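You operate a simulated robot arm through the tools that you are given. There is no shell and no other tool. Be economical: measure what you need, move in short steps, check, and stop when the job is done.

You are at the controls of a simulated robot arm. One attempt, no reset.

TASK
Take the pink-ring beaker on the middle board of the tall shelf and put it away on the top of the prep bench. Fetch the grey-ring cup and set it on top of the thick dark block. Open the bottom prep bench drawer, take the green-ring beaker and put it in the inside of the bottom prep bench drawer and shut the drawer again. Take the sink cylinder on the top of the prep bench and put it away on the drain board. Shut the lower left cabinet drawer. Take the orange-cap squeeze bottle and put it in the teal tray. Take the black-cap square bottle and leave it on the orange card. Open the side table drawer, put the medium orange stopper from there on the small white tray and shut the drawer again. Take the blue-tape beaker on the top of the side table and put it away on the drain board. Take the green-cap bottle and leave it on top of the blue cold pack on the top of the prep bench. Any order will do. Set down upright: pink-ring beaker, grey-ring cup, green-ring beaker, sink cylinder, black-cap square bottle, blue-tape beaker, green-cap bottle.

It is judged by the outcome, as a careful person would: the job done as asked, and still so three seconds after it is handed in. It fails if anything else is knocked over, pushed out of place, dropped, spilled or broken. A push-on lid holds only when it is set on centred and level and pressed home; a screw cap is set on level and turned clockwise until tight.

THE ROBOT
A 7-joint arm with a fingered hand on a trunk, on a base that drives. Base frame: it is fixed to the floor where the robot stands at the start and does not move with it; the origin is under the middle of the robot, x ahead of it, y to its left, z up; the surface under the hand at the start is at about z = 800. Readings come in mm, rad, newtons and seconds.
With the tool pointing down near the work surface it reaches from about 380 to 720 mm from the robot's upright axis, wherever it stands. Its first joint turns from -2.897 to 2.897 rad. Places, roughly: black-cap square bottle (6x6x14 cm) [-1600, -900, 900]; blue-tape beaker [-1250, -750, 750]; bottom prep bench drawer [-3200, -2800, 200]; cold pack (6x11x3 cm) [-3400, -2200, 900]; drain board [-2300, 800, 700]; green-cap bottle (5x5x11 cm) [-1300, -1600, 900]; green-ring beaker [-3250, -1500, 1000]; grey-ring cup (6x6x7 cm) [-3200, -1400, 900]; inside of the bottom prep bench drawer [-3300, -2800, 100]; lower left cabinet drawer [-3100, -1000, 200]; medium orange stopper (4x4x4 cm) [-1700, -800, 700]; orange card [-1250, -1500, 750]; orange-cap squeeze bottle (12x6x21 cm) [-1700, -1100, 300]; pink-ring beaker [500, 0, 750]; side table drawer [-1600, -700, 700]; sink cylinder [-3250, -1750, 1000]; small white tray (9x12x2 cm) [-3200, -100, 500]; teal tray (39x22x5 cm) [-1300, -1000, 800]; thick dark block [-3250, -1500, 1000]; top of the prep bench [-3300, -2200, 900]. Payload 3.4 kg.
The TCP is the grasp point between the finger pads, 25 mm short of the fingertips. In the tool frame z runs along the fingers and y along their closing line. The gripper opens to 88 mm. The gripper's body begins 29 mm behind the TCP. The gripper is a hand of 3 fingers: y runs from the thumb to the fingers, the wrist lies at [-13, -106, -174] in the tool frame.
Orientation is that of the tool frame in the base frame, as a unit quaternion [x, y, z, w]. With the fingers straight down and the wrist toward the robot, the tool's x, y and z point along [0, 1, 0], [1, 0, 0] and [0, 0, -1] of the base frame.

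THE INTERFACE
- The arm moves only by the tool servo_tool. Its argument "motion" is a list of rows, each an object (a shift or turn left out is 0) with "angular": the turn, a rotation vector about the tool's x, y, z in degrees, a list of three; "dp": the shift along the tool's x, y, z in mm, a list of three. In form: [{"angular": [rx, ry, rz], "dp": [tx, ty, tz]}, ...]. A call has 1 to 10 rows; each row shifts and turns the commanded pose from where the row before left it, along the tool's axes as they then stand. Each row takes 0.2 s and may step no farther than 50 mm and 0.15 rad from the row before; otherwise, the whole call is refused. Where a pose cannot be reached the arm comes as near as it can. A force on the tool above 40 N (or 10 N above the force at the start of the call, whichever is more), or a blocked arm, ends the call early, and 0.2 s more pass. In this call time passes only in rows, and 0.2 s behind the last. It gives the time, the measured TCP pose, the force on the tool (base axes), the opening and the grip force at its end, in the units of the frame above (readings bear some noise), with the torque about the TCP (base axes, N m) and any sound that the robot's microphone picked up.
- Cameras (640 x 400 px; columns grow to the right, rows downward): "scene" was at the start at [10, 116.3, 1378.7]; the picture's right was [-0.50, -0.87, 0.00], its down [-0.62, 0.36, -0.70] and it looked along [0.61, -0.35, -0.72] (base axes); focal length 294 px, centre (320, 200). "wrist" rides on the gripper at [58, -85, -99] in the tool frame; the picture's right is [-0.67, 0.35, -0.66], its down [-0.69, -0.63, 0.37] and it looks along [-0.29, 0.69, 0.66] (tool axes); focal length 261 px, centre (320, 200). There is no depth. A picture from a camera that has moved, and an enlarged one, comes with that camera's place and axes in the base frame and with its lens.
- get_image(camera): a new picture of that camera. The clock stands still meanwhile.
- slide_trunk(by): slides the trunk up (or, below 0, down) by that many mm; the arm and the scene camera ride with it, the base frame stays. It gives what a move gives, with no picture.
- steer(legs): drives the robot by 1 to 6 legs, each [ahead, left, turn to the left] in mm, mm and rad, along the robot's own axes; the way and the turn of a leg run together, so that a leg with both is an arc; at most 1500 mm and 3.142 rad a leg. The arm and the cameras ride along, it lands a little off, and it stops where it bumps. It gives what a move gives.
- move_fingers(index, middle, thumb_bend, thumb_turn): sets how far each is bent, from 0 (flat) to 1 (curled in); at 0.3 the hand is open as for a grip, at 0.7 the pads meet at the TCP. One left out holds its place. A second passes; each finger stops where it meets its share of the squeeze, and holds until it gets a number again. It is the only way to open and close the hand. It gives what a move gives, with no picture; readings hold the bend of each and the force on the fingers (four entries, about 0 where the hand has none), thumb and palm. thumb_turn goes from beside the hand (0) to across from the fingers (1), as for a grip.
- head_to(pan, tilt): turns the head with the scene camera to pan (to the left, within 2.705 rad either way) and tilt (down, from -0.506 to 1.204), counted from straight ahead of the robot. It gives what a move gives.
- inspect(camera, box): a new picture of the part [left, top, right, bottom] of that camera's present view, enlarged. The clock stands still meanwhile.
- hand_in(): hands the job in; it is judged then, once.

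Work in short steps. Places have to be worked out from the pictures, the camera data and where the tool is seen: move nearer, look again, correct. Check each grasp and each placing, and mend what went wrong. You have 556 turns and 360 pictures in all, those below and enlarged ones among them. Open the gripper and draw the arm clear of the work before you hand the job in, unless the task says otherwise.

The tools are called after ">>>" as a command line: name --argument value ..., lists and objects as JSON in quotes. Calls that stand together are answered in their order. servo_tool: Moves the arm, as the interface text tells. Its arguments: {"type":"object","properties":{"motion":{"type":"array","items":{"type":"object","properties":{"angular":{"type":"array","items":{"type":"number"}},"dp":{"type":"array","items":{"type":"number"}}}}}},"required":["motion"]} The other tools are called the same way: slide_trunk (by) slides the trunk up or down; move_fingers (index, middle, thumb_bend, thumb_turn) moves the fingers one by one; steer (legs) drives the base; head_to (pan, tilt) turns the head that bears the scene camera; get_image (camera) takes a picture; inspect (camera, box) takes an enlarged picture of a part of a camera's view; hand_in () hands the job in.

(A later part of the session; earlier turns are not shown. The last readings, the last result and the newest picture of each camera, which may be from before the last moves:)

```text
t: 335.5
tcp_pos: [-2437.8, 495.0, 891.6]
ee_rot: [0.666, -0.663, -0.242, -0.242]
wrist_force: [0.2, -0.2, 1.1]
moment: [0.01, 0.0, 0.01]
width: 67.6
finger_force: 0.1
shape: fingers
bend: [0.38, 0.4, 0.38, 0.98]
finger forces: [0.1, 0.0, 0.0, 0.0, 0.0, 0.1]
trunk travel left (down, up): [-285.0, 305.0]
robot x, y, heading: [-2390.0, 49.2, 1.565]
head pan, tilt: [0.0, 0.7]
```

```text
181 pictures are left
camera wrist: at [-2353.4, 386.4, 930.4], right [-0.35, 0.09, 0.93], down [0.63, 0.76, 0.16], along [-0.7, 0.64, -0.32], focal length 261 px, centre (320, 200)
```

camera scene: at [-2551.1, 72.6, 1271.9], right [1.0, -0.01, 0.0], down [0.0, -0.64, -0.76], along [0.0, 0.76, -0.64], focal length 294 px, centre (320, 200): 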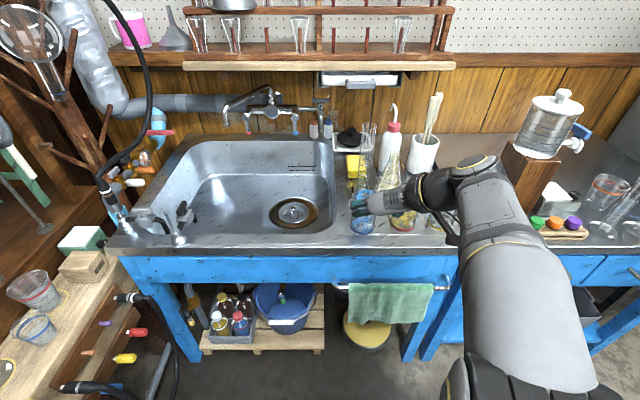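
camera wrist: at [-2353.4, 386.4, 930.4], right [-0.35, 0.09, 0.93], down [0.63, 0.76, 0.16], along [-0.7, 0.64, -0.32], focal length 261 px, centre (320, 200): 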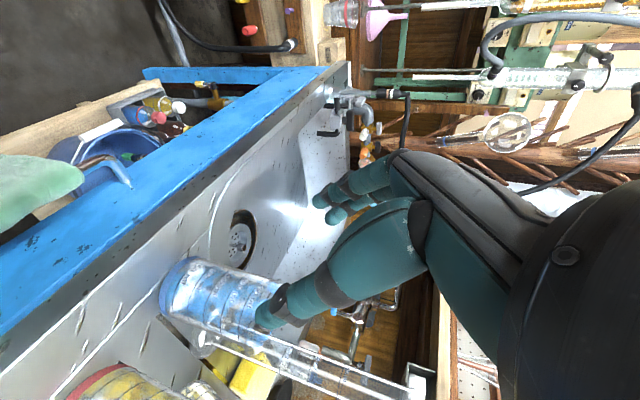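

Beaker is placed. Now the side-table drawer: back off, face +x, and slide to it.

>>> steer --legs '[[-120, 0, 0], [0, 50, 0], [0, 0, -1.565], [0, -650, 0]]'

>>> head_to --pan 0 --tilt 0.7

>>> get_image --camera "scene"

>>> get_image --camera "wrist"

```text
t: 344.4
tcp_pos: [-2020.5, -702.2, 890.8]
ee_rot: [0.015, 0.939, -0.007, 0.342]
wrist_force: [0.9, 0.2, 0.1]
moment: [-0.02, -0.01, -0.03]
width: 67.8
finger_force: 0.0
shape: fingers
bend: [0.38, 0.4, 0.38, 0.98]
finger forces: [0.0, 0.1, 0.0, 0.1, 0.0, 0.0]
trunk travel left (down, up): [-285.0, 305.0]
robot x, y, heading: [-2468.0, -726.7, -0.045]
head pan, tilt: [0.0, 0.7]
```

```text
t: 345.0
tcp_pos: [-2020.5, -700.7, 891.2]
ee_rot: [0.013, 0.94, -0.007, 0.342]
wrist_force: [0.0, 0.4, 0.6]
moment: [0.03, 0.0, -0.01]
width: 67.6
finger_force: 0.0
shape: fingers
bend: [0.38, 0.4, 0.38, 0.98]
finger forces: [0.0, 0.0, 0.0, 0.0, 0.0, 0.0]
trunk travel left (down, up): [-285.0, 305.0]
robot x, y, heading: [-2468.4, -732.2, -0.042]
head pan, tilt: [0.0, 0.7]
```

```text
180 pictures are left
camera scene: at [-2436.6, -574.5, 1271.9], right [-0.04, -1.0, 0.0], down [-0.64, 0.03, -0.76], along [0.76, -0.03, -0.64], focal length 294 px, centre (320, 200)
```

scene: 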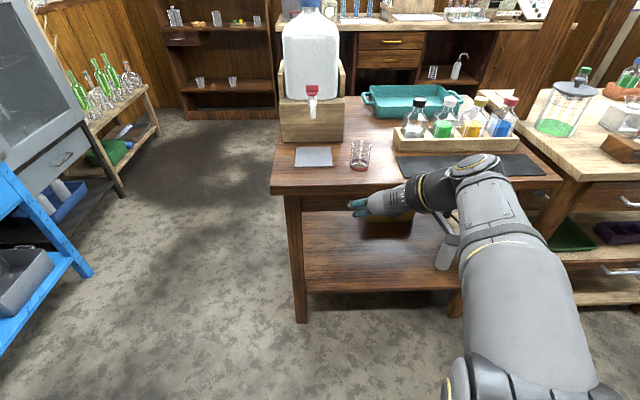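

```text
179 pictures are left
camera wrist: at [-2131.4, -782.5, 930.1], right [0.1, 0.35, 0.93], down [0.74, -0.65, 0.16], along [0.66, 0.67, -0.33], focal length 261 px, centre (320, 200)
```

wrist: 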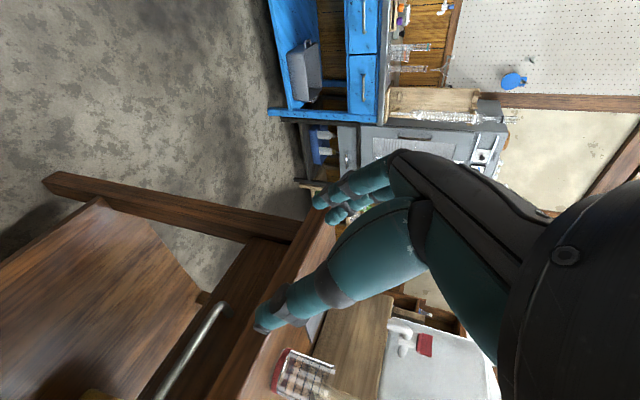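

The arm hides the drawer. I slide 300 mm to the right to see its front.

>>> steer --legs '[[0, -300, 0.042]]'

>>> slide_trunk --by -150

>>> get_image --camera "scene"

```text
t: 347.1
tcp_pos: [-2027.5, -979.6, 890.8]
ee_rot: [-0.006, 0.939, 0.0, 0.343]
wrist_force: [0.6, 0.0, -0.6]
moment: [-0.01, 0.04, 0.0]
width: 68.0
finger_force: 0.0
shape: fingers
bend: [0.38, 0.4, 0.38, 0.98]
finger forces: [0.0, 0.0, 0.1, 0.1, 0.0, 0.1]
trunk travel left (down, up): [-285.0, 305.0]
robot x, y, heading: [-2471.7, -1030.7, 0.004]
head pan, tilt: [0.0, 0.7]
```

```text
t: 348.8
tcp_pos: [-2027.2, -979.2, 740.3]
ee_rot: [-0.006, 0.94, 0.0, 0.342]
wrist_force: [-0.7, 0.0, 0.0]
moment: [-0.01, -0.05, 0.03]
width: 67.5
finger_force: 0.1
shape: fingers
bend: [0.38, 0.4, 0.38, 0.98]
finger forces: [0.0, 0.1, 0.0, 0.1, 0.0, 0.0]
trunk travel left (down, up): [-135.0, 455.0]
robot x, y, heading: [-2473.2, -1028.4, 0.009]
head pan, tilt: [0.0, 0.7]
```

```text
178 pictures are left
camera scene: at [-2448.9, -870.5, 1121.9], right [0.0, -1.0, 0.0], down [-0.64, 0.0, -0.76], along [0.76, 0.0, -0.64], focal length 294 px, centre (320, 200)
```

scene: 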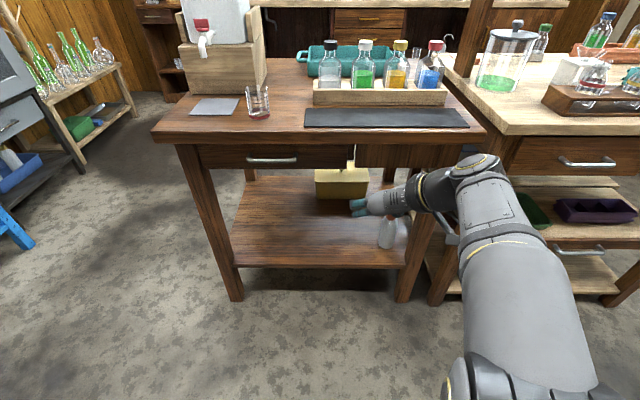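

I zoom on the drawer handle and the squeeze bottle.

>>> inspect --camera "scene" --box '[150, 90, 490, 280]'

>>> get_image --camera "wrist"

```text
1.88 times, centred on (320, 185) of scene
camera zoom: at [-2448.9, -870.5, 1121.9], right [0.0, -1.0, 0.0], down [-0.64, 0.0, -0.76], along [0.76, 0.0, -0.64], focal length 553 px, centre (320, 228)
```

zoom: 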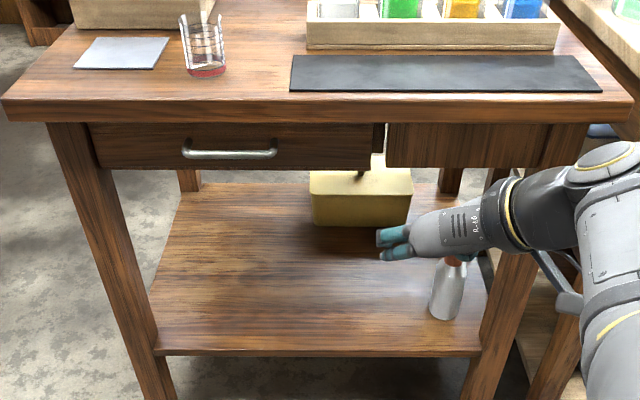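

```text
176 pictures are left
camera wrist: at [-2135.1, -1065.4, 780.1], right [0.09, 0.35, 0.93], down [0.77, -0.62, 0.16], along [0.64, 0.7, -0.33], focal length 261 px, centre (320, 200)
```

wrist: 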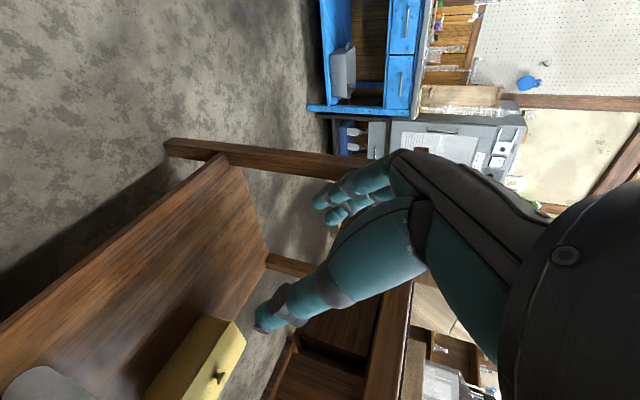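

Handle bar centre ≈ (-1780, -742, 700). I reorient the hand for hooking it (standard orientation pitched forward).

>>> steer --legs '[[-130, 0, 0]]'

>>> servo_tool --motion '[{"angular": [0, 8, 0]}, {"angular": [0, 8, 0]}, {"angular": [0, 8, 0]}, {"angular": [0, 8, 0]}, {"angular": [0, 8, 0]}, {"angular": [0, 0, 8.5]}, {"angular": [0, 0, 8.5]}, {"angular": [0, 0, 8.5]}, {"angular": [0, 0, 8.5]}, {"angular": [0, 0, 8.5]}]'

>>> servo_tool --motion '[{"angular": [0, 0, 8.5]}, {"angular": [0, 0, 8.5]}, {"angular": [0, 0, 8.5]}, {"angular": [0, 0, 8.5]}, {"angular": [0, 0, 8.5]}, {"angular": [0, 0, 5]}]'

>>> servo_tool --motion '[{"dp": [0, 45, 0]}, {"dp": [0, 45, 0]}, {"dp": [0, 45, 0]}, {"angular": [-7.5, 0, 0]}, {"angular": [-7.5, 0, 0]}, {"angular": [-7.5, 0, 0]}, {"angular": [-7.5, 0, 0]}, {"angular": [-7.5, 0, 0]}, {"angular": [-5, 0, 0]}]'

>>> get_image --camera "scene"

```text
t: 350.1
tcp_pos: [-2156.0, -979.3, 740.9]
ee_rot: [-0.007, 0.94, 0.001, 0.342]
wrist_force: [-0.1, -0.4, 0.0]
moment: [-0.02, -0.03, 0.01]
width: 67.9
finger_force: 0.0
shape: fingers
bend: [0.38, 0.4, 0.38, 0.98]
finger forces: [0.0, 0.1, 0.0, 0.0, 0.0, 0.0]
trunk travel left (down, up): [-135.0, 455.0]
robot x, y, heading: [-2600.0, -1030.2, -0.0]
head pan, tilt: [0.0, 0.7]
```

```text
t: 352.3
tcp_pos: [-2156.0, -979.0, 741.6]
ee_rot: [0.358, 0.934, -0.003, 0.0]
wrist_force: [0.3, -0.1, 0.1]
moment: [-0.01, 0.01, 0.02]
width: 67.6
finger_force: 0.0
shape: fingers
bend: [0.38, 0.4, 0.38, 0.98]
finger forces: [0.0, 0.0, 0.0, 0.0, 0.0, 0.0]
trunk travel left (down, up): [-135.0, 455.0]
robot x, y, heading: [-2599.5, -1028.4, 0.007]
head pan, tilt: [0.0, 0.7]
```

```text
t: 353.7
tcp_pos: [-2155.4, -979.1, 741.2]
ee_rot: [0.703, 0.711, -0.001, 0.001]
wrist_force: [-0.6, 0.3, 0.1]
moment: [0.01, 0.02, -0.02]
width: 67.7
finger_force: 0.0
shape: fingers
bend: [0.38, 0.4, 0.38, 0.98]
finger forces: [0.0, 0.0, 0.0, 0.0, 0.0, 0.0]
trunk travel left (down, up): [-135.0, 455.0]
robot x, y, heading: [-2603.2, -1026.0, 0.005]
head pan, tilt: [0.0, 0.7]
```

```text
t: 355.7
tcp_pos: [-2025.1, -952.3, 732.8]
ee_rot: [0.637, 0.713, 0.231, 0.181]
wrist_force: [-0.5, 0.2, -0.3]
moment: [-0.02, -0.01, 0.01]
width: 67.8
finger_force: 0.0
shape: fingers
bend: [0.38, 0.4, 0.38, 0.98]
finger forces: [0.1, 0.0, 0.0, 0.0, 0.1, 0.0]
out of reach, approached as far as the arm can: row 8, 9
trunk travel left (down, up): [-135.0, 455.0]
robot x, y, heading: [-2603.8, -1025.6, 0.007]
head pan, tilt: [0.0, 0.7]
```

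```text
175 pictures are left
camera scene: at [-2578.0, -870.9, 1121.9], right [0.0, -1.0, 0.0], down [-0.64, 0.0, -0.76], along [0.76, 0.0, -0.64], focal length 294 px, centre (320, 200)
```

scene: 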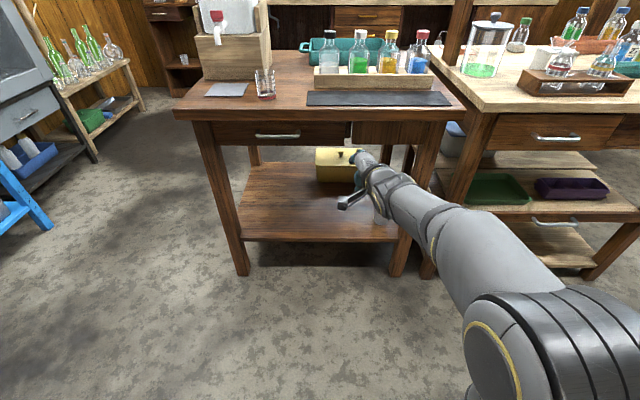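

Pitch is limited at 34°. I lower the trunk (so the forearm is flatter), raise the arm and pitch further.

>>> slide_trunk --by -135

>>> servo_tool --motion '[{"dp": [1.5, 22, -33]}, {"dp": [1.5, 22, -33]}, {"dp": [1.5, 22, -33]}, {"angular": [-5, 0, 0]}, {"angular": [-5, 0, 0]}, {"angular": [-5, 0, 0]}]'

>>> get_image --camera "wrist"

```text
t: 357.3
tcp_pos: [-2023.4, -953.8, 597.6]
ee_rot: [0.638, 0.712, 0.23, 0.181]
wrist_force: [0.1, 0.4, 0.1]
moment: [0.02, 0.02, -0.03]
width: 67.8
finger_force: 0.0
shape: fingers
bend: [0.38, 0.4, 0.38, 0.98]
finger forces: [0.0, 0.0, 0.0, 0.0, 0.0, 0.0]
trunk travel left (down, up): [0.0, 590.0]
robot x, y, heading: [-2603.3, -1030.4, 0.003]
head pan, tilt: [0.0, 0.7]
```

```text
t: 358.7
tcp_pos: [-2029.6, -948.2, 705.9]
ee_rot: [0.621, 0.691, 0.283, 0.239]
wrist_force: [0.8, 0.3, -0.4]
moment: [0.01, 0.0, 0.0]
width: 67.7
finger_force: 0.1
shape: fingers
bend: [0.38, 0.4, 0.38, 0.98]
finger forces: [0.1, 0.0, 0.1, 0.0, 0.1, 0.1]
out of reach, approached as far as the arm can: row 1, 2, 5, 6
trunk travel left (down, up): [0.0, 590.0]
robot x, y, heading: [-2602.2, -1027.2, 0.002]
head pan, tilt: [0.0, 0.7]
```

```text
174 pictures are left
camera wrist: at [-2165.6, -906.1, 721.3], right [-0.12, -0.7, 0.7], down [-0.13, -0.69, -0.71], along [0.98, -0.18, -0.01], focal length 261 px, centre (320, 200)
```

wrist: 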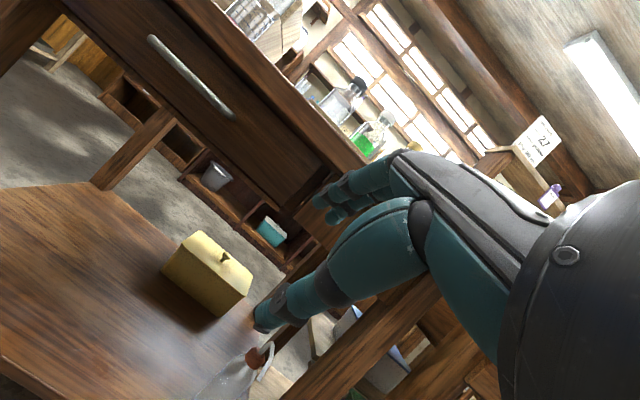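

43° pitch achieved. Handle estimate now (-1820, -749, 720). I pre-bend the fingers, raise 45, slide left 200, and approach to look closer.

>>> move_fingers --index 0.55 --middle 0.55 --thumb_bend 0.1

>>> slide_trunk --by 45

>>> steer --legs '[[0, 195, 0], [115, 0, 0]]'

>>> get_image --camera "wrist"

>>> get_image --camera "scene"

```text
t: 359.7
tcp_pos: [-2030.0, -947.8, 704.9]
ee_rot: [0.622, 0.69, 0.283, 0.239]
wrist_force: [-0.4, -0.1, 0.9]
moment: [0.0, 0.0, -0.01]
width: 71.1
finger_force: 0.1
shape: fingers
bend: [0.55, 0.55, 0.1, 0.98]
finger forces: [0.0, 0.1, 0.0, 0.0, 0.0, 0.0]
trunk travel left (down, up): [0.0, 590.0]
robot x, y, heading: [-2600.8, -1028.0, 0.005]
head pan, tilt: [0.0, 0.7]
```

```text
t: 360.6
tcp_pos: [-2029.2, -947.9, 751.9]
ee_rot: [0.621, 0.691, 0.283, 0.238]
wrist_force: [0.5, 0.7, 0.3]
moment: [-0.01, 0.02, -0.04]
width: 71.1
finger_force: 0.0
shape: fingers
bend: [0.55, 0.55, 0.1, 0.98]
finger forces: [0.0, 0.0, 0.0, 0.1, 0.1, 0.0]
trunk travel left (down, up): [-45.0, 545.0]
robot x, y, heading: [-2599.7, -1026.4, -0.002]
head pan, tilt: [0.0, 0.7]
```

```text
t: 363.0
tcp_pos: [-1917.9, -749.6, 751.8]
ee_rot: [0.62, 0.692, 0.285, 0.237]
wrist_force: [-0.1, -0.9, 0.0]
moment: [-0.05, -0.01, 0.01]
width: 71.4
finger_force: 0.1
shape: fingers
bend: [0.55, 0.55, 0.1, 0.98]
finger forces: [0.0, 0.0, 0.1, 0.0, 0.0, 0.0]
trunk travel left (down, up): [-45.0, 545.0]
robot x, y, heading: [-2491.4, -832.8, 0.005]
head pan, tilt: [0.0, 0.7]
```

```text
173 pictures are left
camera wrist: at [-2054.1, -708.5, 766.4], right [-0.12, -0.7, 0.7], down [-0.13, -0.69, -0.71], along [0.99, -0.17, -0.01], focal length 261 px, centre (320, 200)
```

wrist: 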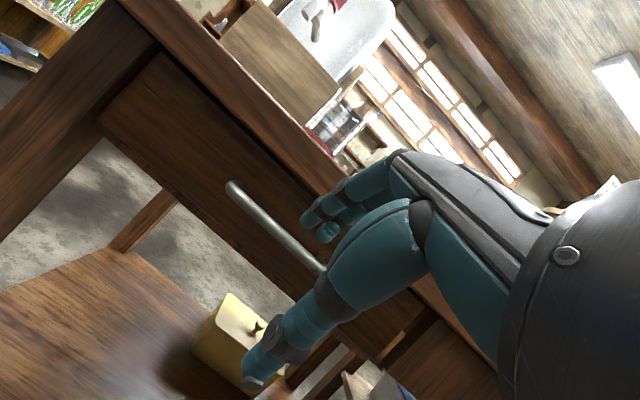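

```text
172 pictures are left
camera scene: at [-2466.4, -675.0, 1031.9], right [0.01, -1.0, 0.0], down [-0.64, 0.0, -0.76], along [0.76, 0.01, -0.64], focal length 294 px, centre (320, 200)
```

scene: 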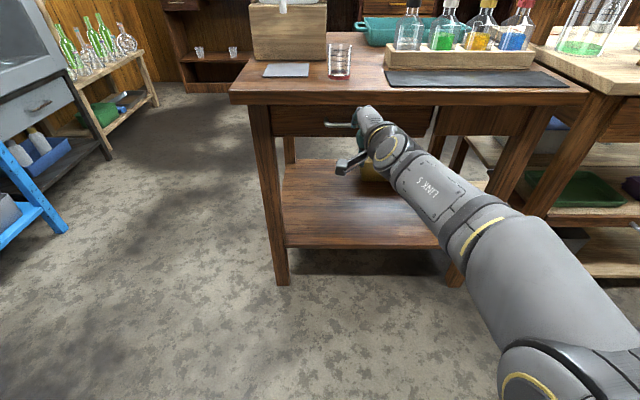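

Handle bar now well fixed: x≈-1820, z≈720, y −686…−812. I drive 78 forward so the fingertips are above the gap, then lower.

>>> steer --legs '[[79, 0, 0]]'

>>> get_image --camera "wrist"

```text
t: 364.0
tcp_pos: [-1841.3, -747.3, 754.0]
ee_rot: [0.618, 0.692, 0.286, 0.238]
wrist_force: [-32.9, -0.7, 3.4]
moment: [-0.08, -0.45, -0.15]
width: 65.6
finger_force: 16.1
shape: fingers
bend: [0.6, 0.72, 0.1, 0.98]
finger forces: [5.5, 26.0, 0.0, 0.1, 0.1, 0.1]
trunk travel left (down, up): [-45.0, 545.0]
robot x, y, heading: [-2412.5, -831.2, 0.009]
head pan, tilt: [0.0, 0.7]
```

```text
171 pictures are left
camera wrist: at [-1977.9, -706.6, 768.2], right [-0.12, -0.7, 0.7], down [-0.12, -0.69, -0.71], along [0.99, -0.17, 0.0], focal length 261 px, centre (320, 200)
```

wrist: 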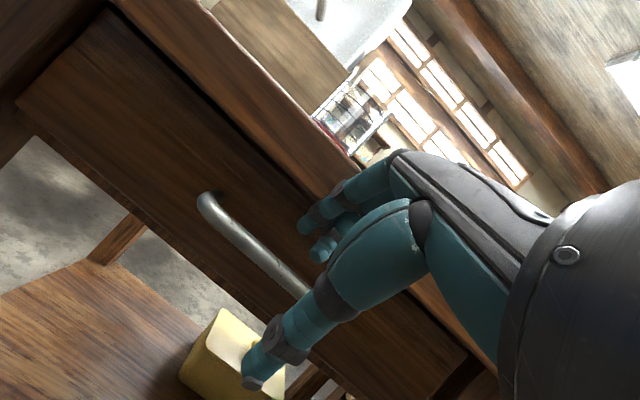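

The fingertips bumped the table edge (it needs to pass just below it). I back off 40, lower 15, and try again slipping between edge and bar.

>>> steer --legs '[[-45, 0, 0]]'

>>> slide_trunk --by -15

>>> move_fingers --index 0.55 --middle 0.55

>>> inspect --camera "wrist" --box '[180, 100, 440, 320]'

>>> inspect --camera "scene" --box '[260, 50, 460, 200]'

```text
t: 364.9
tcp_pos: [-1883.6, -747.4, 751.8]
ee_rot: [0.619, 0.692, 0.284, 0.238]
wrist_force: [-0.9, -0.6, 0.3]
moment: [0.0, -0.04, -0.02]
width: 70.7
finger_force: 0.0
shape: fingers
bend: [0.55, 0.55, 0.1, 0.98]
finger forces: [0.0, 0.1, 0.1, 0.1, 0.0, 0.0]
trunk travel left (down, up): [-45.0, 545.0]
robot x, y, heading: [-2459.1, -826.8, 0.01]
head pan, tilt: [0.0, 0.7]
```

```text
t: 365.6
tcp_pos: [-1884.4, -746.1, 736.5]
ee_rot: [0.618, 0.693, 0.285, 0.238]
wrist_force: [0.1, 1.1, -0.2]
moment: [0.0, 0.0, 0.03]
width: 70.6
finger_force: 0.0
shape: fingers
bend: [0.55, 0.55, 0.1, 0.98]
finger forces: [0.0, 0.0, 0.0, 0.0, 0.0, 0.0]
trunk travel left (down, up): [-30.0, 560.0]
robot x, y, heading: [-2459.6, -833.0, 0.009]
head pan, tilt: [0.0, 0.7]
```

```text
t: 366.6
tcp_pos: [-1884.0, -748.6, 736.8]
ee_rot: [0.619, 0.693, 0.284, 0.238]
wrist_force: [0.2, -0.2, 0.0]
moment: [0.0, -0.02, 0.01]
width: 70.7
finger_force: 0.0
shape: fingers
bend: [0.55, 0.55, 0.1, 0.98]
finger forces: [0.0, 0.1, 0.0, 0.1, 0.1, 0.0]
trunk travel left (down, up): [-30.0, 560.0]
robot x, y, heading: [-2457.4, -833.3, 0.014]
head pan, tilt: [0.0, 0.7]
```

```text
1.82 times, centred on (310, 210) of wrist
camera zoom: at [-2020.5, -706.8, 751.7], right [-0.11, -0.7, 0.7], down [-0.12, -0.69, -0.71], along [0.99, -0.17, -0.01], focal length 474 px, centre (338, 182)
```

zoom: 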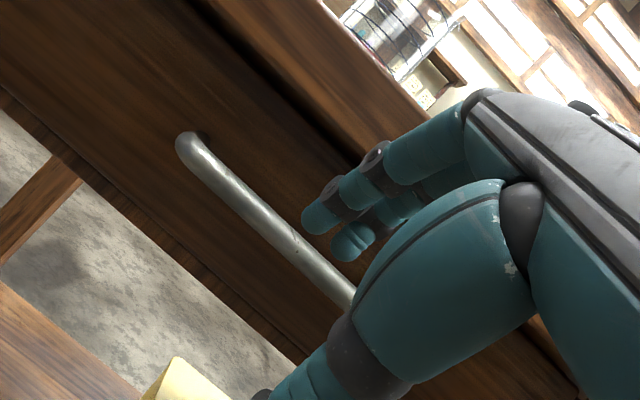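

```text
2.67 times, centred on (360, 125) of scene
camera zoom: at [-2432.6, -674.7, 1016.9], right [0.01, -1.0, 0.0], down [-0.64, -0.01, -0.76], along [0.76, 0.01, -0.64], focal length 783 px, centre (213, 400)
```

zoom: 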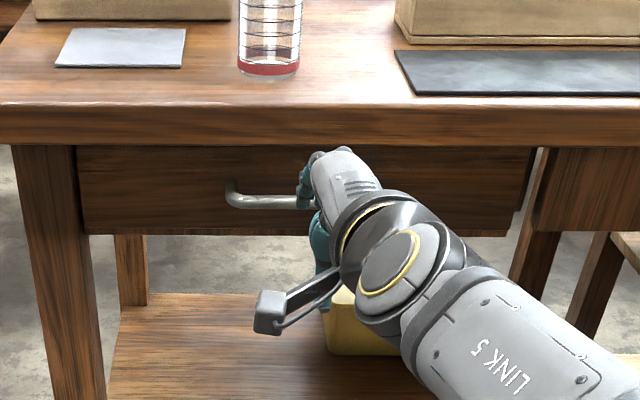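

The bar is ~40 mm below the table edge. I drive forward 40 at this height.

>>> steer --legs '[[42, 0, -0.01]]'

>>> inspect --camera "wrist" --box '[180, 100, 440, 320]'

```text
t: 367.4
tcp_pos: [-1842.7, -753.2, 736.8]
ee_rot: [0.622, 0.689, 0.284, 0.239]
wrist_force: [-17.5, 1.5, -4.1]
moment: [0.03, -0.4, -0.09]
width: 70.6
finger_force: 9.2
shape: fingers
bend: [0.55, 0.64, 0.1, 0.98]
finger forces: [0.1, 18.2, 0.1, 0.0, 0.1, 0.0]
trunk travel left (down, up): [-30.0, 560.0]
robot x, y, heading: [-2413.8, -833.7, -0.003]
head pan, tilt: [0.0, 0.7]
```

```text
1.82 times, centred on (310, 210) of wrist
camera zoom: at [-1978.7, -710.9, 751.9], right [-0.12, -0.7, 0.7], down [-0.13, -0.69, -0.71], along [0.98, -0.18, -0.01], focal length 474 px, centre (338, 182)
```

zoom: 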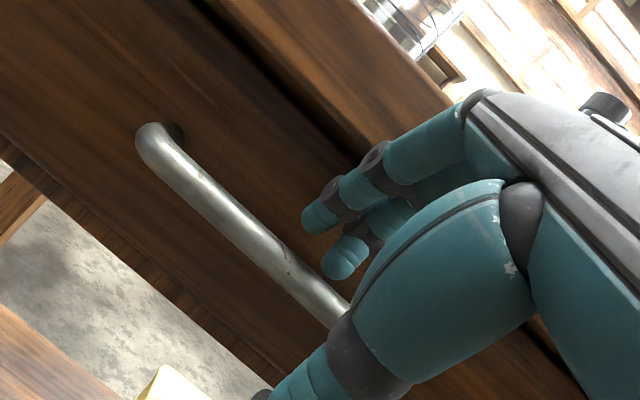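

The bent fingers jam against the edge. Better: straight fingers slide diagonally between edge and bar. I back off, open the fingers straight, and approach along the finger axis.

>>> steer --legs '[[-50, 0, 0]]'

>>> move_fingers --index 0.3 --middle 0.3 --thumb_bend 0.2

>>> slide_trunk --by 8

>>> inspect --camera "wrist" --box '[180, 100, 440, 320]'

```text
t: 368.4
tcp_pos: [-1892.5, -753.0, 736.3]
ee_rot: [0.623, 0.689, 0.282, 0.239]
wrist_force: [0.1, -1.0, -0.2]
moment: [-0.01, -0.01, -0.01]
width: 70.8
finger_force: 0.1
shape: fingers
bend: [0.55, 0.55, 0.1, 0.98]
finger forces: [0.0, 0.1, 0.1, 0.1, 0.0, 0.0]
trunk travel left (down, up): [-30.0, 560.0]
robot x, y, heading: [-2461.2, -829.6, -0.003]
head pan, tilt: [0.0, 0.7]
```

```text
t: 369.4
tcp_pos: [-1892.9, -753.2, 736.7]
ee_rot: [0.623, 0.689, 0.282, 0.238]
wrist_force: [0.4, 0.0, -0.4]
moment: [0.01, -0.02, 0.01]
width: 92.0
finger_force: 0.1
shape: fingers
bend: [0.3, 0.3, 0.2, 0.98]
finger forces: [0.0, 0.0, 0.0, 0.1, 0.1, 0.0]
trunk travel left (down, up): [-30.0, 560.0]
robot x, y, heading: [-2464.9, -835.8, -0.006]
head pan, tilt: [0.0, 0.7]
```

```text
t: 369.9
tcp_pos: [-1892.3, -752.9, 745.2]
ee_rot: [0.623, 0.689, 0.283, 0.239]
wrist_force: [0.4, 0.7, -0.7]
moment: [0.05, -0.01, 0.0]
width: 92.1
finger_force: 0.0
shape: fingers
bend: [0.3, 0.3, 0.2, 0.98]
finger forces: [0.1, 0.1, 0.0, 0.1, 0.0, 0.0]
trunk travel left (down, up): [-38.0, 552.0]
robot x, y, heading: [-2468.1, -829.6, -0.005]
head pan, tilt: [0.0, 0.7]
```

```text
1.82 times, centred on (310, 210) of wrist
camera zoom: at [-2028.9, -711.0, 759.4], right [-0.12, -0.7, 0.7], down [-0.13, -0.69, -0.71], along [0.98, -0.18, -0.01], focal length 474 px, centre (338, 182)
```

zoom: 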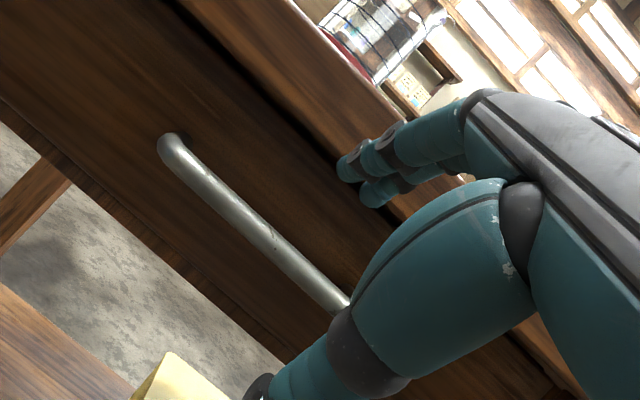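

I slide in along the finger axis in steps.

>>> servo_tool --motion '[{"dp": [0, 0, 20]}, {"dp": [0, 0, 15]}]'

>>> inspect --camera "wrist" --box '[180, 100, 440, 320]'

```text
t: 370.5
tcp_pos: [-1874.5, -751.8, 727.8]
ee_rot: [0.623, 0.688, 0.285, 0.239]
wrist_force: [-0.2, 0.4, -1.1]
moment: [-0.02, -0.01, 0.01]
width: 92.2
finger_force: 0.1
shape: fingers
bend: [0.3, 0.3, 0.2, 0.98]
finger forces: [0.1, 0.0, 0.1, 0.0, 0.0, 0.0]
out of reach, approached as far as the arm can: row 2
trunk travel left (down, up): [-38.0, 552.0]
robot x, y, heading: [-2467.7, -833.2, -0.0]
head pan, tilt: [0.0, 0.7]
```

```text
1.82 times, centred on (310, 210) of wrist
camera zoom: at [-2010.8, -709.3, 742.3], right [-0.12, -0.71, 0.7], down [-0.13, -0.69, -0.72], along [0.98, -0.18, -0.01], focal length 474 px, centre (338, 182)
```

zoom: 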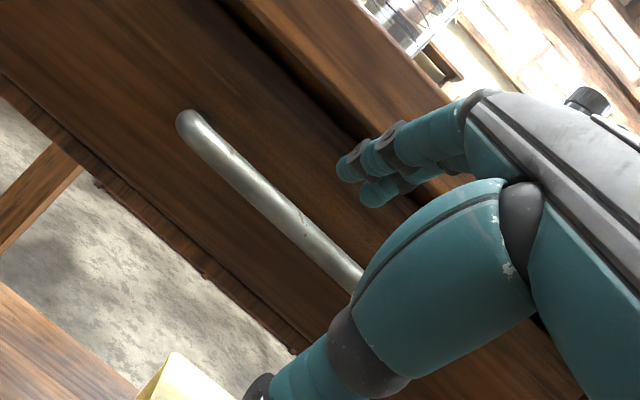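

Arm reach ends; I finish with base and trunk in small alternating moves.

>>> steer --legs '[[12, 0, 0]]'

>>> slide_trunk --by -12

>>> steer --legs '[[12, 0, 0]]'

>>> inspect --camera "wrist" --box '[180, 100, 440, 320]'

```text
t: 371.3
tcp_pos: [-1862.5, -751.9, 726.7]
ee_rot: [0.623, 0.688, 0.285, 0.239]
wrist_force: [-2.9, 0.1, -1.3]
moment: [0.03, -0.04, -0.02]
width: 91.7
finger_force: 1.3
shape: fingers
bend: [0.3, 0.32, 0.2, 0.98]
finger forces: [0.1, 2.7, 0.0, 0.0, 0.1, 0.0]
trunk travel left (down, up): [-38.0, 552.0]
robot x, y, heading: [-2454.2, -830.8, -0.005]
head pan, tilt: [0.0, 0.7]
```

```text
t: 371.9
tcp_pos: [-1863.0, -751.6, 716.4]
ee_rot: [0.623, 0.688, 0.285, 0.239]
wrist_force: [-0.4, 0.0, 0.0]
moment: [-0.01, -0.02, -0.02]
width: 91.7
finger_force: 0.1
shape: fingers
bend: [0.3, 0.3, 0.2, 0.98]
finger forces: [0.0, 0.1, 0.0, 0.0, 0.0, 0.1]
trunk travel left (down, up): [-26.0, 564.0]
robot x, y, heading: [-2452.8, -831.4, -0.004]
head pan, tilt: [0.0, 0.7]
```

```text
t: 372.6
tcp_pos: [-1851.9, -752.0, 715.0]
ee_rot: [0.623, 0.688, 0.285, 0.238]
wrist_force: [-2.7, -0.2, -2.3]
moment: [0.0, -0.07, 0.01]
width: 92.0
finger_force: 1.5
shape: fingers
bend: [0.3, 0.32, 0.2, 0.98]
finger forces: [0.0, 3.5, 0.0, 0.0, 0.1, 0.0]
trunk travel left (down, up): [-26.0, 564.0]
robot x, y, heading: [-2441.8, -826.7, -0.001]
head pan, tilt: [0.0, 0.7]
```

```text
1.82 times, centred on (310, 210) of wrist
camera zoom: at [-1987.0, -709.2, 730.2], right [-0.12, -0.71, 0.7], down [-0.13, -0.69, -0.72], along [0.98, -0.18, -0.01], focal length 474 px, centre (338, 182)
```

zoom: 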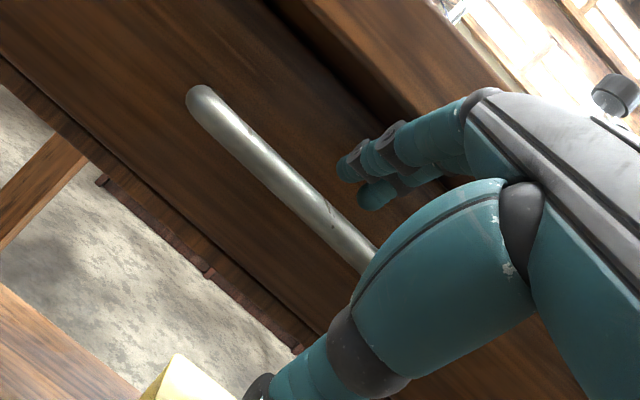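

>>> slide_trunk --by -16

>>> inspect --camera "wrist" --box '[180, 100, 440, 320]'

```text
t: 373.3
tcp_pos: [-1850.5, -751.4, 698.5]
ee_rot: [0.623, 0.689, 0.285, 0.238]
wrist_force: [0.7, 0.5, 1.5]
moment: [0.03, -0.09, -0.02]
width: 94.3
finger_force: 0.6
shape: fingers
bend: [0.29, 0.3, 0.2, 0.98]
finger forces: [1.7, 0.3, 0.0, 0.0, 0.0, 0.0]
trunk travel left (down, up): [-10.0, 580.0]
robot x, y, heading: [-2438.8, -831.1, -0.007]
head pan, tilt: [0.0, 0.7]
```

```text
1.82 times, centred on (310, 210) of wrist
camera zoom: at [-1987.1, -709.3, 714.4], right [-0.12, -0.71, 0.7], down [-0.13, -0.69, -0.72], along [0.98, -0.18, -0.01], focal length 474 px, centre (338, 182)
```

zoom: 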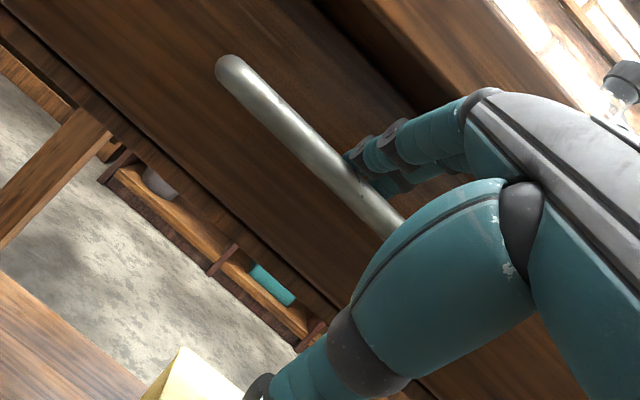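

Fingertips are behind the bar. I curl them around it.

>>> move_fingers --index 0.75 --middle 0.75 --thumb_bend 0.5

>>> inspect --camera "wrist" --box '[180, 100, 440, 320]'

```text
t: 374.3
tcp_pos: [-1850.6, -751.9, 698.3]
ee_rot: [0.622, 0.689, 0.285, 0.238]
wrist_force: [-1.2, 1.2, -0.6]
moment: [-0.01, -0.01, -0.04]
width: 12.1
finger_force: 0.6
shape: fingers
bend: [0.75, 0.75, 0.5, 0.98]
finger forces: [0.0, 1.5, 0.0, 0.1, 0.0, 0.1]
trunk travel left (down, up): [-10.0, 580.0]
robot x, y, heading: [-2442.7, -832.6, -0.002]
head pan, tilt: [0.0, 0.7]
```

```text
1.82 times, centred on (310, 210) of wrist
camera zoom: at [-1987.1, -709.2, 713.9], right [-0.12, -0.71, 0.7], down [-0.13, -0.69, -0.72], along [0.98, -0.18, -0.01], focal length 474 px, centre (338, 182)
```

zoom: 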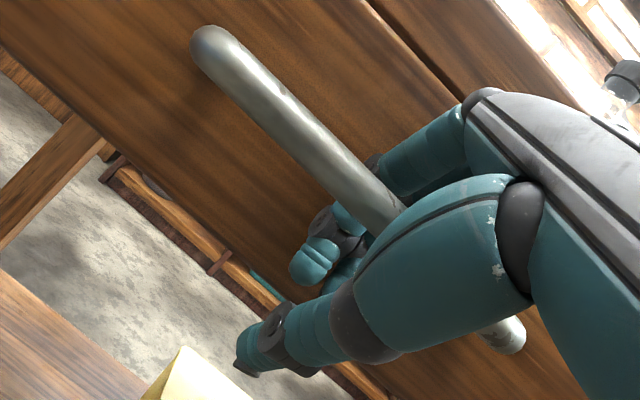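

Hooked (the drawer already moved out a little). I pull back 150.

>>> steer --legs '[[-150, 0, 0]]'

>>> get_image --camera "scene"

>>> get_image --camera "wrist"

```text
t: 375.6
tcp_pos: [-2002.4, -753.0, 699.5]
ee_rot: [0.623, 0.688, 0.285, 0.238]
wrist_force: [0.5, -0.6, 0.3]
moment: [0.05, 0.01, 0.01]
width: 12.1
finger_force: 0.0
shape: fingers
bend: [0.75, 0.75, 0.5, 0.98]
finger forces: [0.0, 0.0, 0.0, 0.0, 0.0, 0.0]
trunk travel left (down, up): [-10.0, 580.0]
robot x, y, heading: [-2591.9, -830.7, -0.0]
head pan, tilt: [0.0, 0.7]
```

```text
162 pictures are left
camera scene: at [-2568.2, -674.5, 996.9], right [0.0, -1.0, 0.0], down [-0.64, 0.0, -0.76], along [0.76, 0.0, -0.64], focal length 294 px, centre (320, 200)
```

scene: 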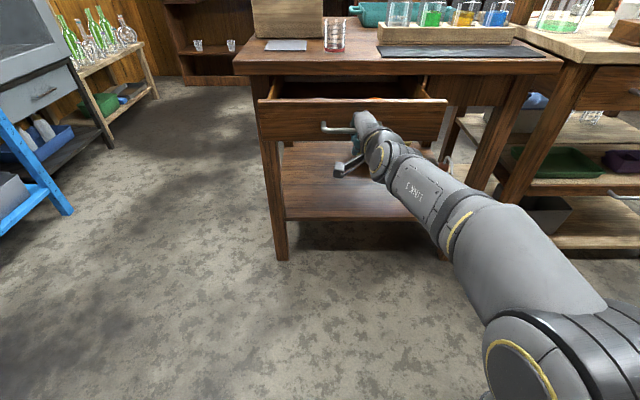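

```text
161 pictures are left
camera wrist: at [-2138.8, -710.1, 714.2], right [-0.12, -0.71, 0.7], down [-0.13, -0.68, -0.72], along [0.98, -0.18, -0.01], focal length 261 px, centre (320, 200)
```

wrist: 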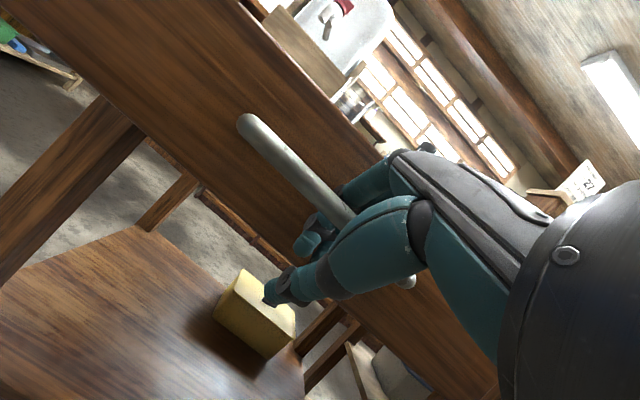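

I pull 50 mm further for hand room.

>>> steer --legs '[[-50, 0, 0]]'

>>> move_fingers --index 0.3 --middle 0.3 --thumb_bend 0.2

>>> get_image --camera "wrist"

```text
t: 376.6
tcp_pos: [-2052.4, -752.5, 699.5]
ee_rot: [0.624, 0.688, 0.284, 0.239]
wrist_force: [0.3, -0.4, 0.6]
moment: [0.01, -0.02, 0.0]
width: 12.1
finger_force: 0.1
shape: fingers
bend: [0.75, 0.75, 0.5, 0.98]
finger forces: [0.1, 0.0, 0.0, 0.1, 0.0, 0.0]
trunk travel left (down, up): [-10.0, 580.0]
robot x, y, heading: [-2644.7, -831.5, -0.004]
head pan, tilt: [0.0, 0.7]
```

```text
t: 377.6
tcp_pos: [-2052.9, -751.7, 700.0]
ee_rot: [0.623, 0.688, 0.285, 0.239]
wrist_force: [-0.7, 0.0, -0.2]
moment: [0.04, -0.03, 0.02]
width: 91.3
finger_force: 0.4
shape: fingers
bend: [0.3, 0.3, 0.2, 0.98]
finger forces: [0.0, 0.1, 0.1, 0.1, 0.0, 0.0]
trunk travel left (down, up): [-10.0, 580.0]
robot x, y, heading: [-2643.1, -830.2, -0.007]
head pan, tilt: [0.0, 0.7]
```

```text
160 pictures are left
camera wrist: at [-2188.9, -709.6, 714.2], right [-0.12, -0.71, 0.7], down [-0.13, -0.69, -0.72], along [0.98, -0.18, -0.01], focal length 261 px, centre (320, 200)
```

wrist: 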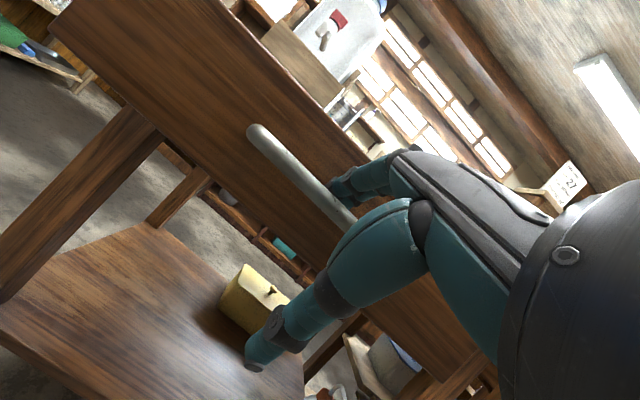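

I lift out of the handle and raise to look into the drawer.

>>> slide_trunk --by 60

>>> slide_trunk --by 300

>>> get_image --camera "scene"

```text
t: 378.6
tcp_pos: [-2052.0, -751.7, 759.0]
ee_rot: [0.623, 0.688, 0.285, 0.239]
wrist_force: [0.0, -0.1, 0.1]
moment: [-0.01, 0.0, 0.01]
width: 91.1
finger_force: 0.2
shape: fingers
bend: [0.3, 0.3, 0.2, 0.98]
finger forces: [0.0, 0.0, 0.1, 0.1, 0.0, 0.0]
trunk travel left (down, up): [-70.0, 520.0]
robot x, y, heading: [-2645.0, -829.2, -0.003]
head pan, tilt: [0.0, 0.7]
```

```text
t: 381.6
tcp_pos: [-2052.1, -752.2, 1058.0]
ee_rot: [0.622, 0.689, 0.285, 0.239]
wrist_force: [-0.4, 0.1, -0.5]
moment: [0.01, 0.02, 0.0]
width: 91.1
finger_force: 0.0
shape: fingers
bend: [0.3, 0.3, 0.2, 0.98]
finger forces: [0.0, 0.1, 0.0, 0.0, 0.0, 0.0]
trunk travel left (down, up): [-370.0, 220.0]
robot x, y, heading: [-2641.7, -833.7, -0.004]
head pan, tilt: [0.0, 0.7]
```

```text
159 pictures are left
camera scene: at [-2618.2, -674.3, 1356.9], right [0.0, -1.0, 0.0], down [-0.64, 0.0, -0.76], along [0.76, 0.0, -0.64], focal length 294 px, centre (320, 200)
```

scene: 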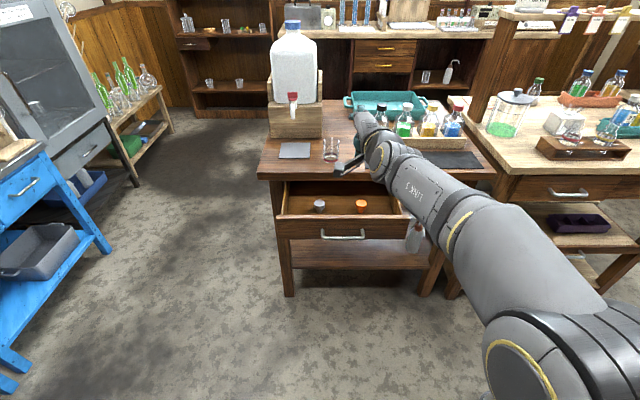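

I see an orange and a grey stopper. Zooming in.

>>> inspect --camera "scene" --box '[260, 160, 440, 260]'

```text
3.56 times, centred on (350, 210) of scene
camera zoom: at [-2618.2, -674.3, 1356.9], right [0.0, -1.0, 0.0], down [-0.64, 0.0, -0.76], along [0.76, 0.0, -0.64], focal length 1044 px, centre (213, 164)
```

zoom: 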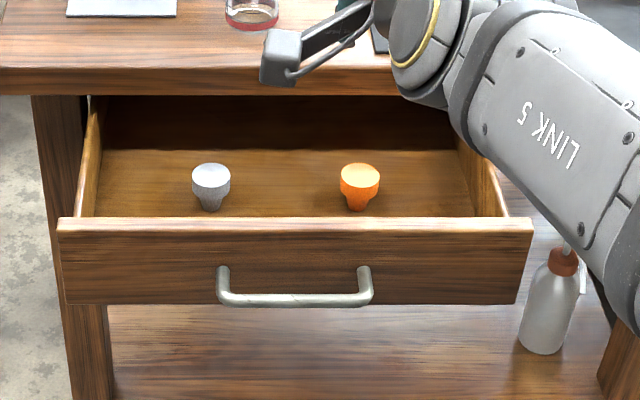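

Target: orange stopper near (-1891, -812), floor ≈ 690. I turn the hand to point straight down, sideways.

>>> servo_tool --motion '[{"angular": [7.2, 0, 0]}, {"angular": [7.2, 0, 0]}, {"angular": [7.2, 0, 0]}, {"angular": [7.2, 0, 0]}, {"angular": [7.2, 0, 0]}, {"angular": [7.2, 0, 0]}]'

>>> servo_tool --motion '[{"angular": [0, 0, -8.3]}, {"angular": [0, 0, -8.3]}, {"angular": [0, 0, -8.3]}, {"angular": [0, 0, -8.3]}, {"angular": [0, 0, -8.3]}, {"angular": [0, 0, -8.3]}, {"angular": [0, 0, -8.3]}, {"angular": [0, 0, -8.3]}, {"angular": [0, 0, -8.3]}, {"angular": [0, 0, -8.3]}]'

>>> get_image --camera "wrist"

>>> get_image --camera "scene"

```text
t: 383.0
tcp_pos: [-2052.4, -752.9, 1059.2]
ee_rot: [0.667, 0.745, 0.011, -0.009]
wrist_force: [0.1, 0.3, 0.6]
moment: [0.03, 0.0, 0.0]
width: 91.5
finger_force: 0.1
shape: fingers
bend: [0.3, 0.3, 0.2, 0.98]
finger forces: [0.0, 0.0, 0.0, 0.0, 0.1, 0.1]
trunk travel left (down, up): [-370.0, 220.0]
robot x, y, heading: [-2645.9, -831.8, -0.007]
head pan, tilt: [0.0, 0.7]
```

```text
t: 385.2
tcp_pos: [-2108.5, -762.7, 1029.7]
ee_rot: [0.01, 1.0, 0.014, 0.001]
wrist_force: [0.7, 1.1, 0.0]
moment: [0.0, -0.03, 0.02]
width: 91.5
finger_force: 0.0
shape: fingers
bend: [0.3, 0.3, 0.2, 0.98]
finger forces: [0.0, 0.0, 0.1, 0.1, 0.0, 0.0]
out of reach, approached as far as the arm can: row 6, 7, 8, 9, 10
trunk travel left (down, up): [-370.0, 220.0]
robot x, y, heading: [-2642.8, -832.4, -0.004]
head pan, tilt: [0.0, 0.7]
```

```text
157 pictures are left
camera wrist: at [-2168.4, -849.8, 1126.4], right [0.67, 0.32, 0.67], down [0.67, -0.63, -0.38], along [0.3, 0.71, -0.64], focal length 261 px, centre (320, 200)
```

wrist: 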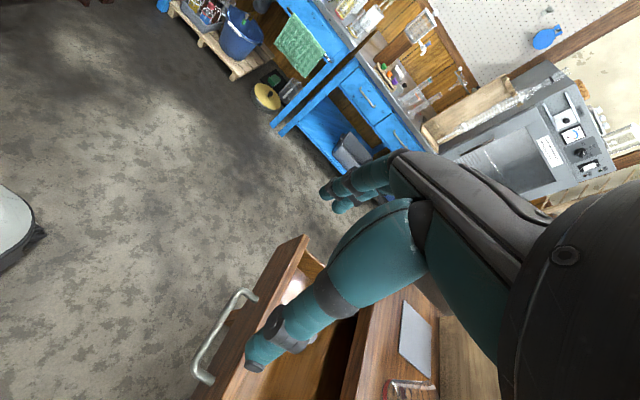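

```text
156 pictures are left
camera scene: at [-2618.0, -674.3, 1356.9], right [0.0, -1.0, 0.0], down [-0.64, 0.0, -0.76], along [0.76, 0.0, -0.64], focal length 294 px, centre (320, 200)
```

scene: 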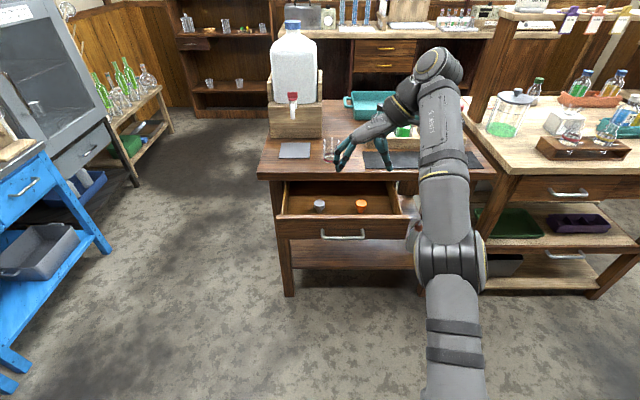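

Pose is good. I drive 150 ahead and 49 right, then extend the arm over the stopper.

>>> steer --legs '[[150, -49, 0]]'

>>> servo_tool --motion '[{"dp": [-34, 0, 30]}, {"dp": [-33, 0, 40]}, {"dp": [0, 0, 45]}, {"dp": [0, 0, 45]}]'

>>> get_image --camera "wrist"

>>> get_image --camera "scene"

```text
t: 386.6
tcp_pos: [-1958.9, -812.3, 1029.4]
ee_rot: [0.01, 1.0, 0.014, 0.002]
wrist_force: [0.2, 0.1, 0.3]
moment: [0.0, 0.0, 0.0]
width: 91.3
finger_force: 0.1
shape: fingers
bend: [0.3, 0.3, 0.2, 0.98]
finger forces: [0.0, 0.0, 0.1, 0.1, 0.0, 0.1]
trunk travel left (down, up): [-370.0, 220.0]
robot x, y, heading: [-2496.9, -880.7, -0.005]
head pan, tilt: [0.0, 0.7]
```

```text
refused: row 2 steps farther than a row can; nothing moved
```

```text
155 pictures are left
camera wrist: at [-2019.3, -899.1, 1126.6], right [0.67, 0.32, 0.67], down [0.67, -0.63, -0.38], along [0.3, 0.71, -0.64], focal length 261 px, centre (320, 200)
```

wrist: 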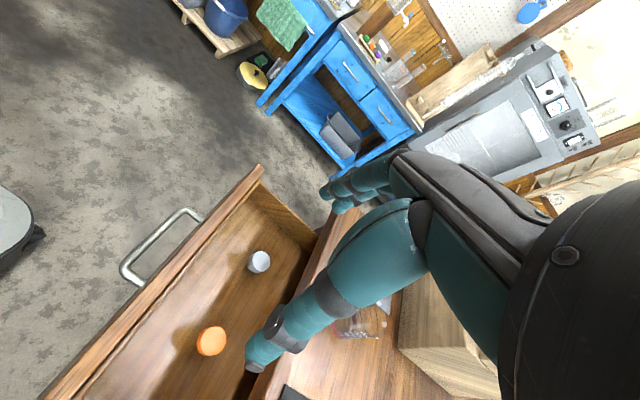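

```text
154 pictures are left
camera scene: at [-2469.0, -723.8, 1356.9], right [0.0, -1.0, 0.0], down [-0.64, 0.0, -0.76], along [0.76, 0.0, -0.64], focal length 294 px, centre (320, 200)
```

scene: 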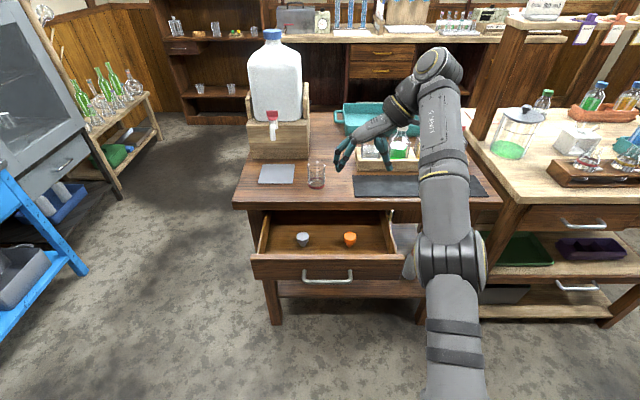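

Stopper top at (-1878, -812, 717). I move over it and descend most of the way.

>>> servo_tool --motion '[{"dp": [-40, 0, 20]}, {"dp": [-41, 0, 20]}, {"dp": [0, -2, 45]}, {"dp": [0, -2, 45]}, {"dp": [0, -2, 45]}, {"dp": [0, -2, 45]}, {"dp": [0, -1, 40]}]'

>>> get_image --camera "wrist"

>>> inspect --camera "scene" --box '[220, 100, 500, 300]'

```text
t: 388.2
tcp_pos: [-1877.8, -822.2, 778.9]
ee_rot: [0.01, 1.0, 0.014, 0.001]
wrist_force: [-0.2, 0.4, 0.8]
moment: [-0.01, -0.01, 0.02]
width: 91.5
finger_force: 0.0
shape: fingers
bend: [0.3, 0.3, 0.2, 0.98]
finger forces: [0.0, 0.1, 0.0, 0.0, 0.0, 0.1]
out of reach, approached as far as the arm can: row 1, 2, 3, 4, 5, 6, 7
trunk travel left (down, up): [-370.0, 220.0]
robot x, y, heading: [-2490.1, -881.0, -0.005]
head pan, tilt: [0.0, 0.7]
```

```text
153 pictures are left
camera wrist: at [-1937.9, -909.7, 876.0], right [0.68, 0.32, 0.67], down [0.67, -0.63, -0.38], along [0.3, 0.71, -0.64], focal length 261 px, centre (320, 200)
```

wrist: 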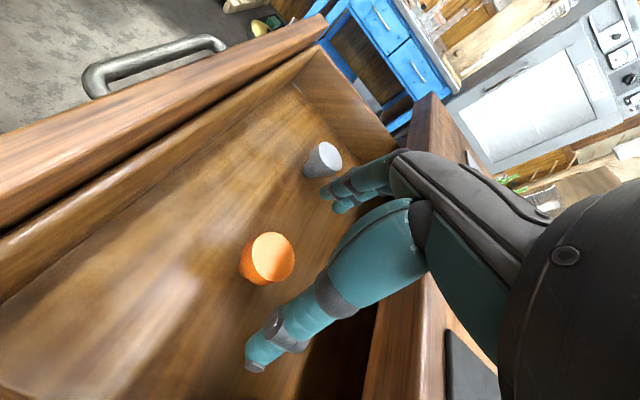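

```text
2.00 times, centred on (360, 200) of scene
camera zoom: at [-2469.0, -723.8, 1356.9], right [0.0, -1.0, 0.0], down [-0.64, 0.0, -0.76], along [0.76, 0.0, -0.64], focal length 587 px, centre (240, 200)
```

zoom: 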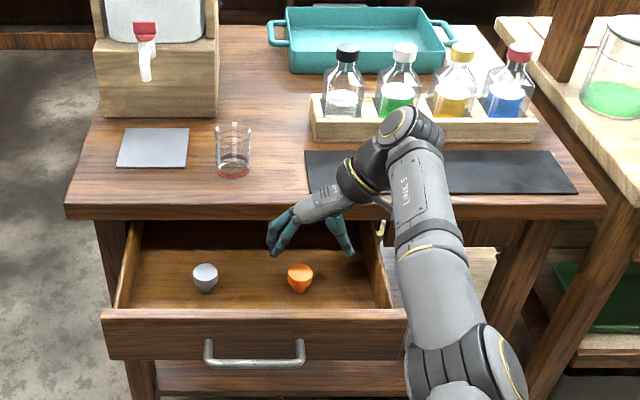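

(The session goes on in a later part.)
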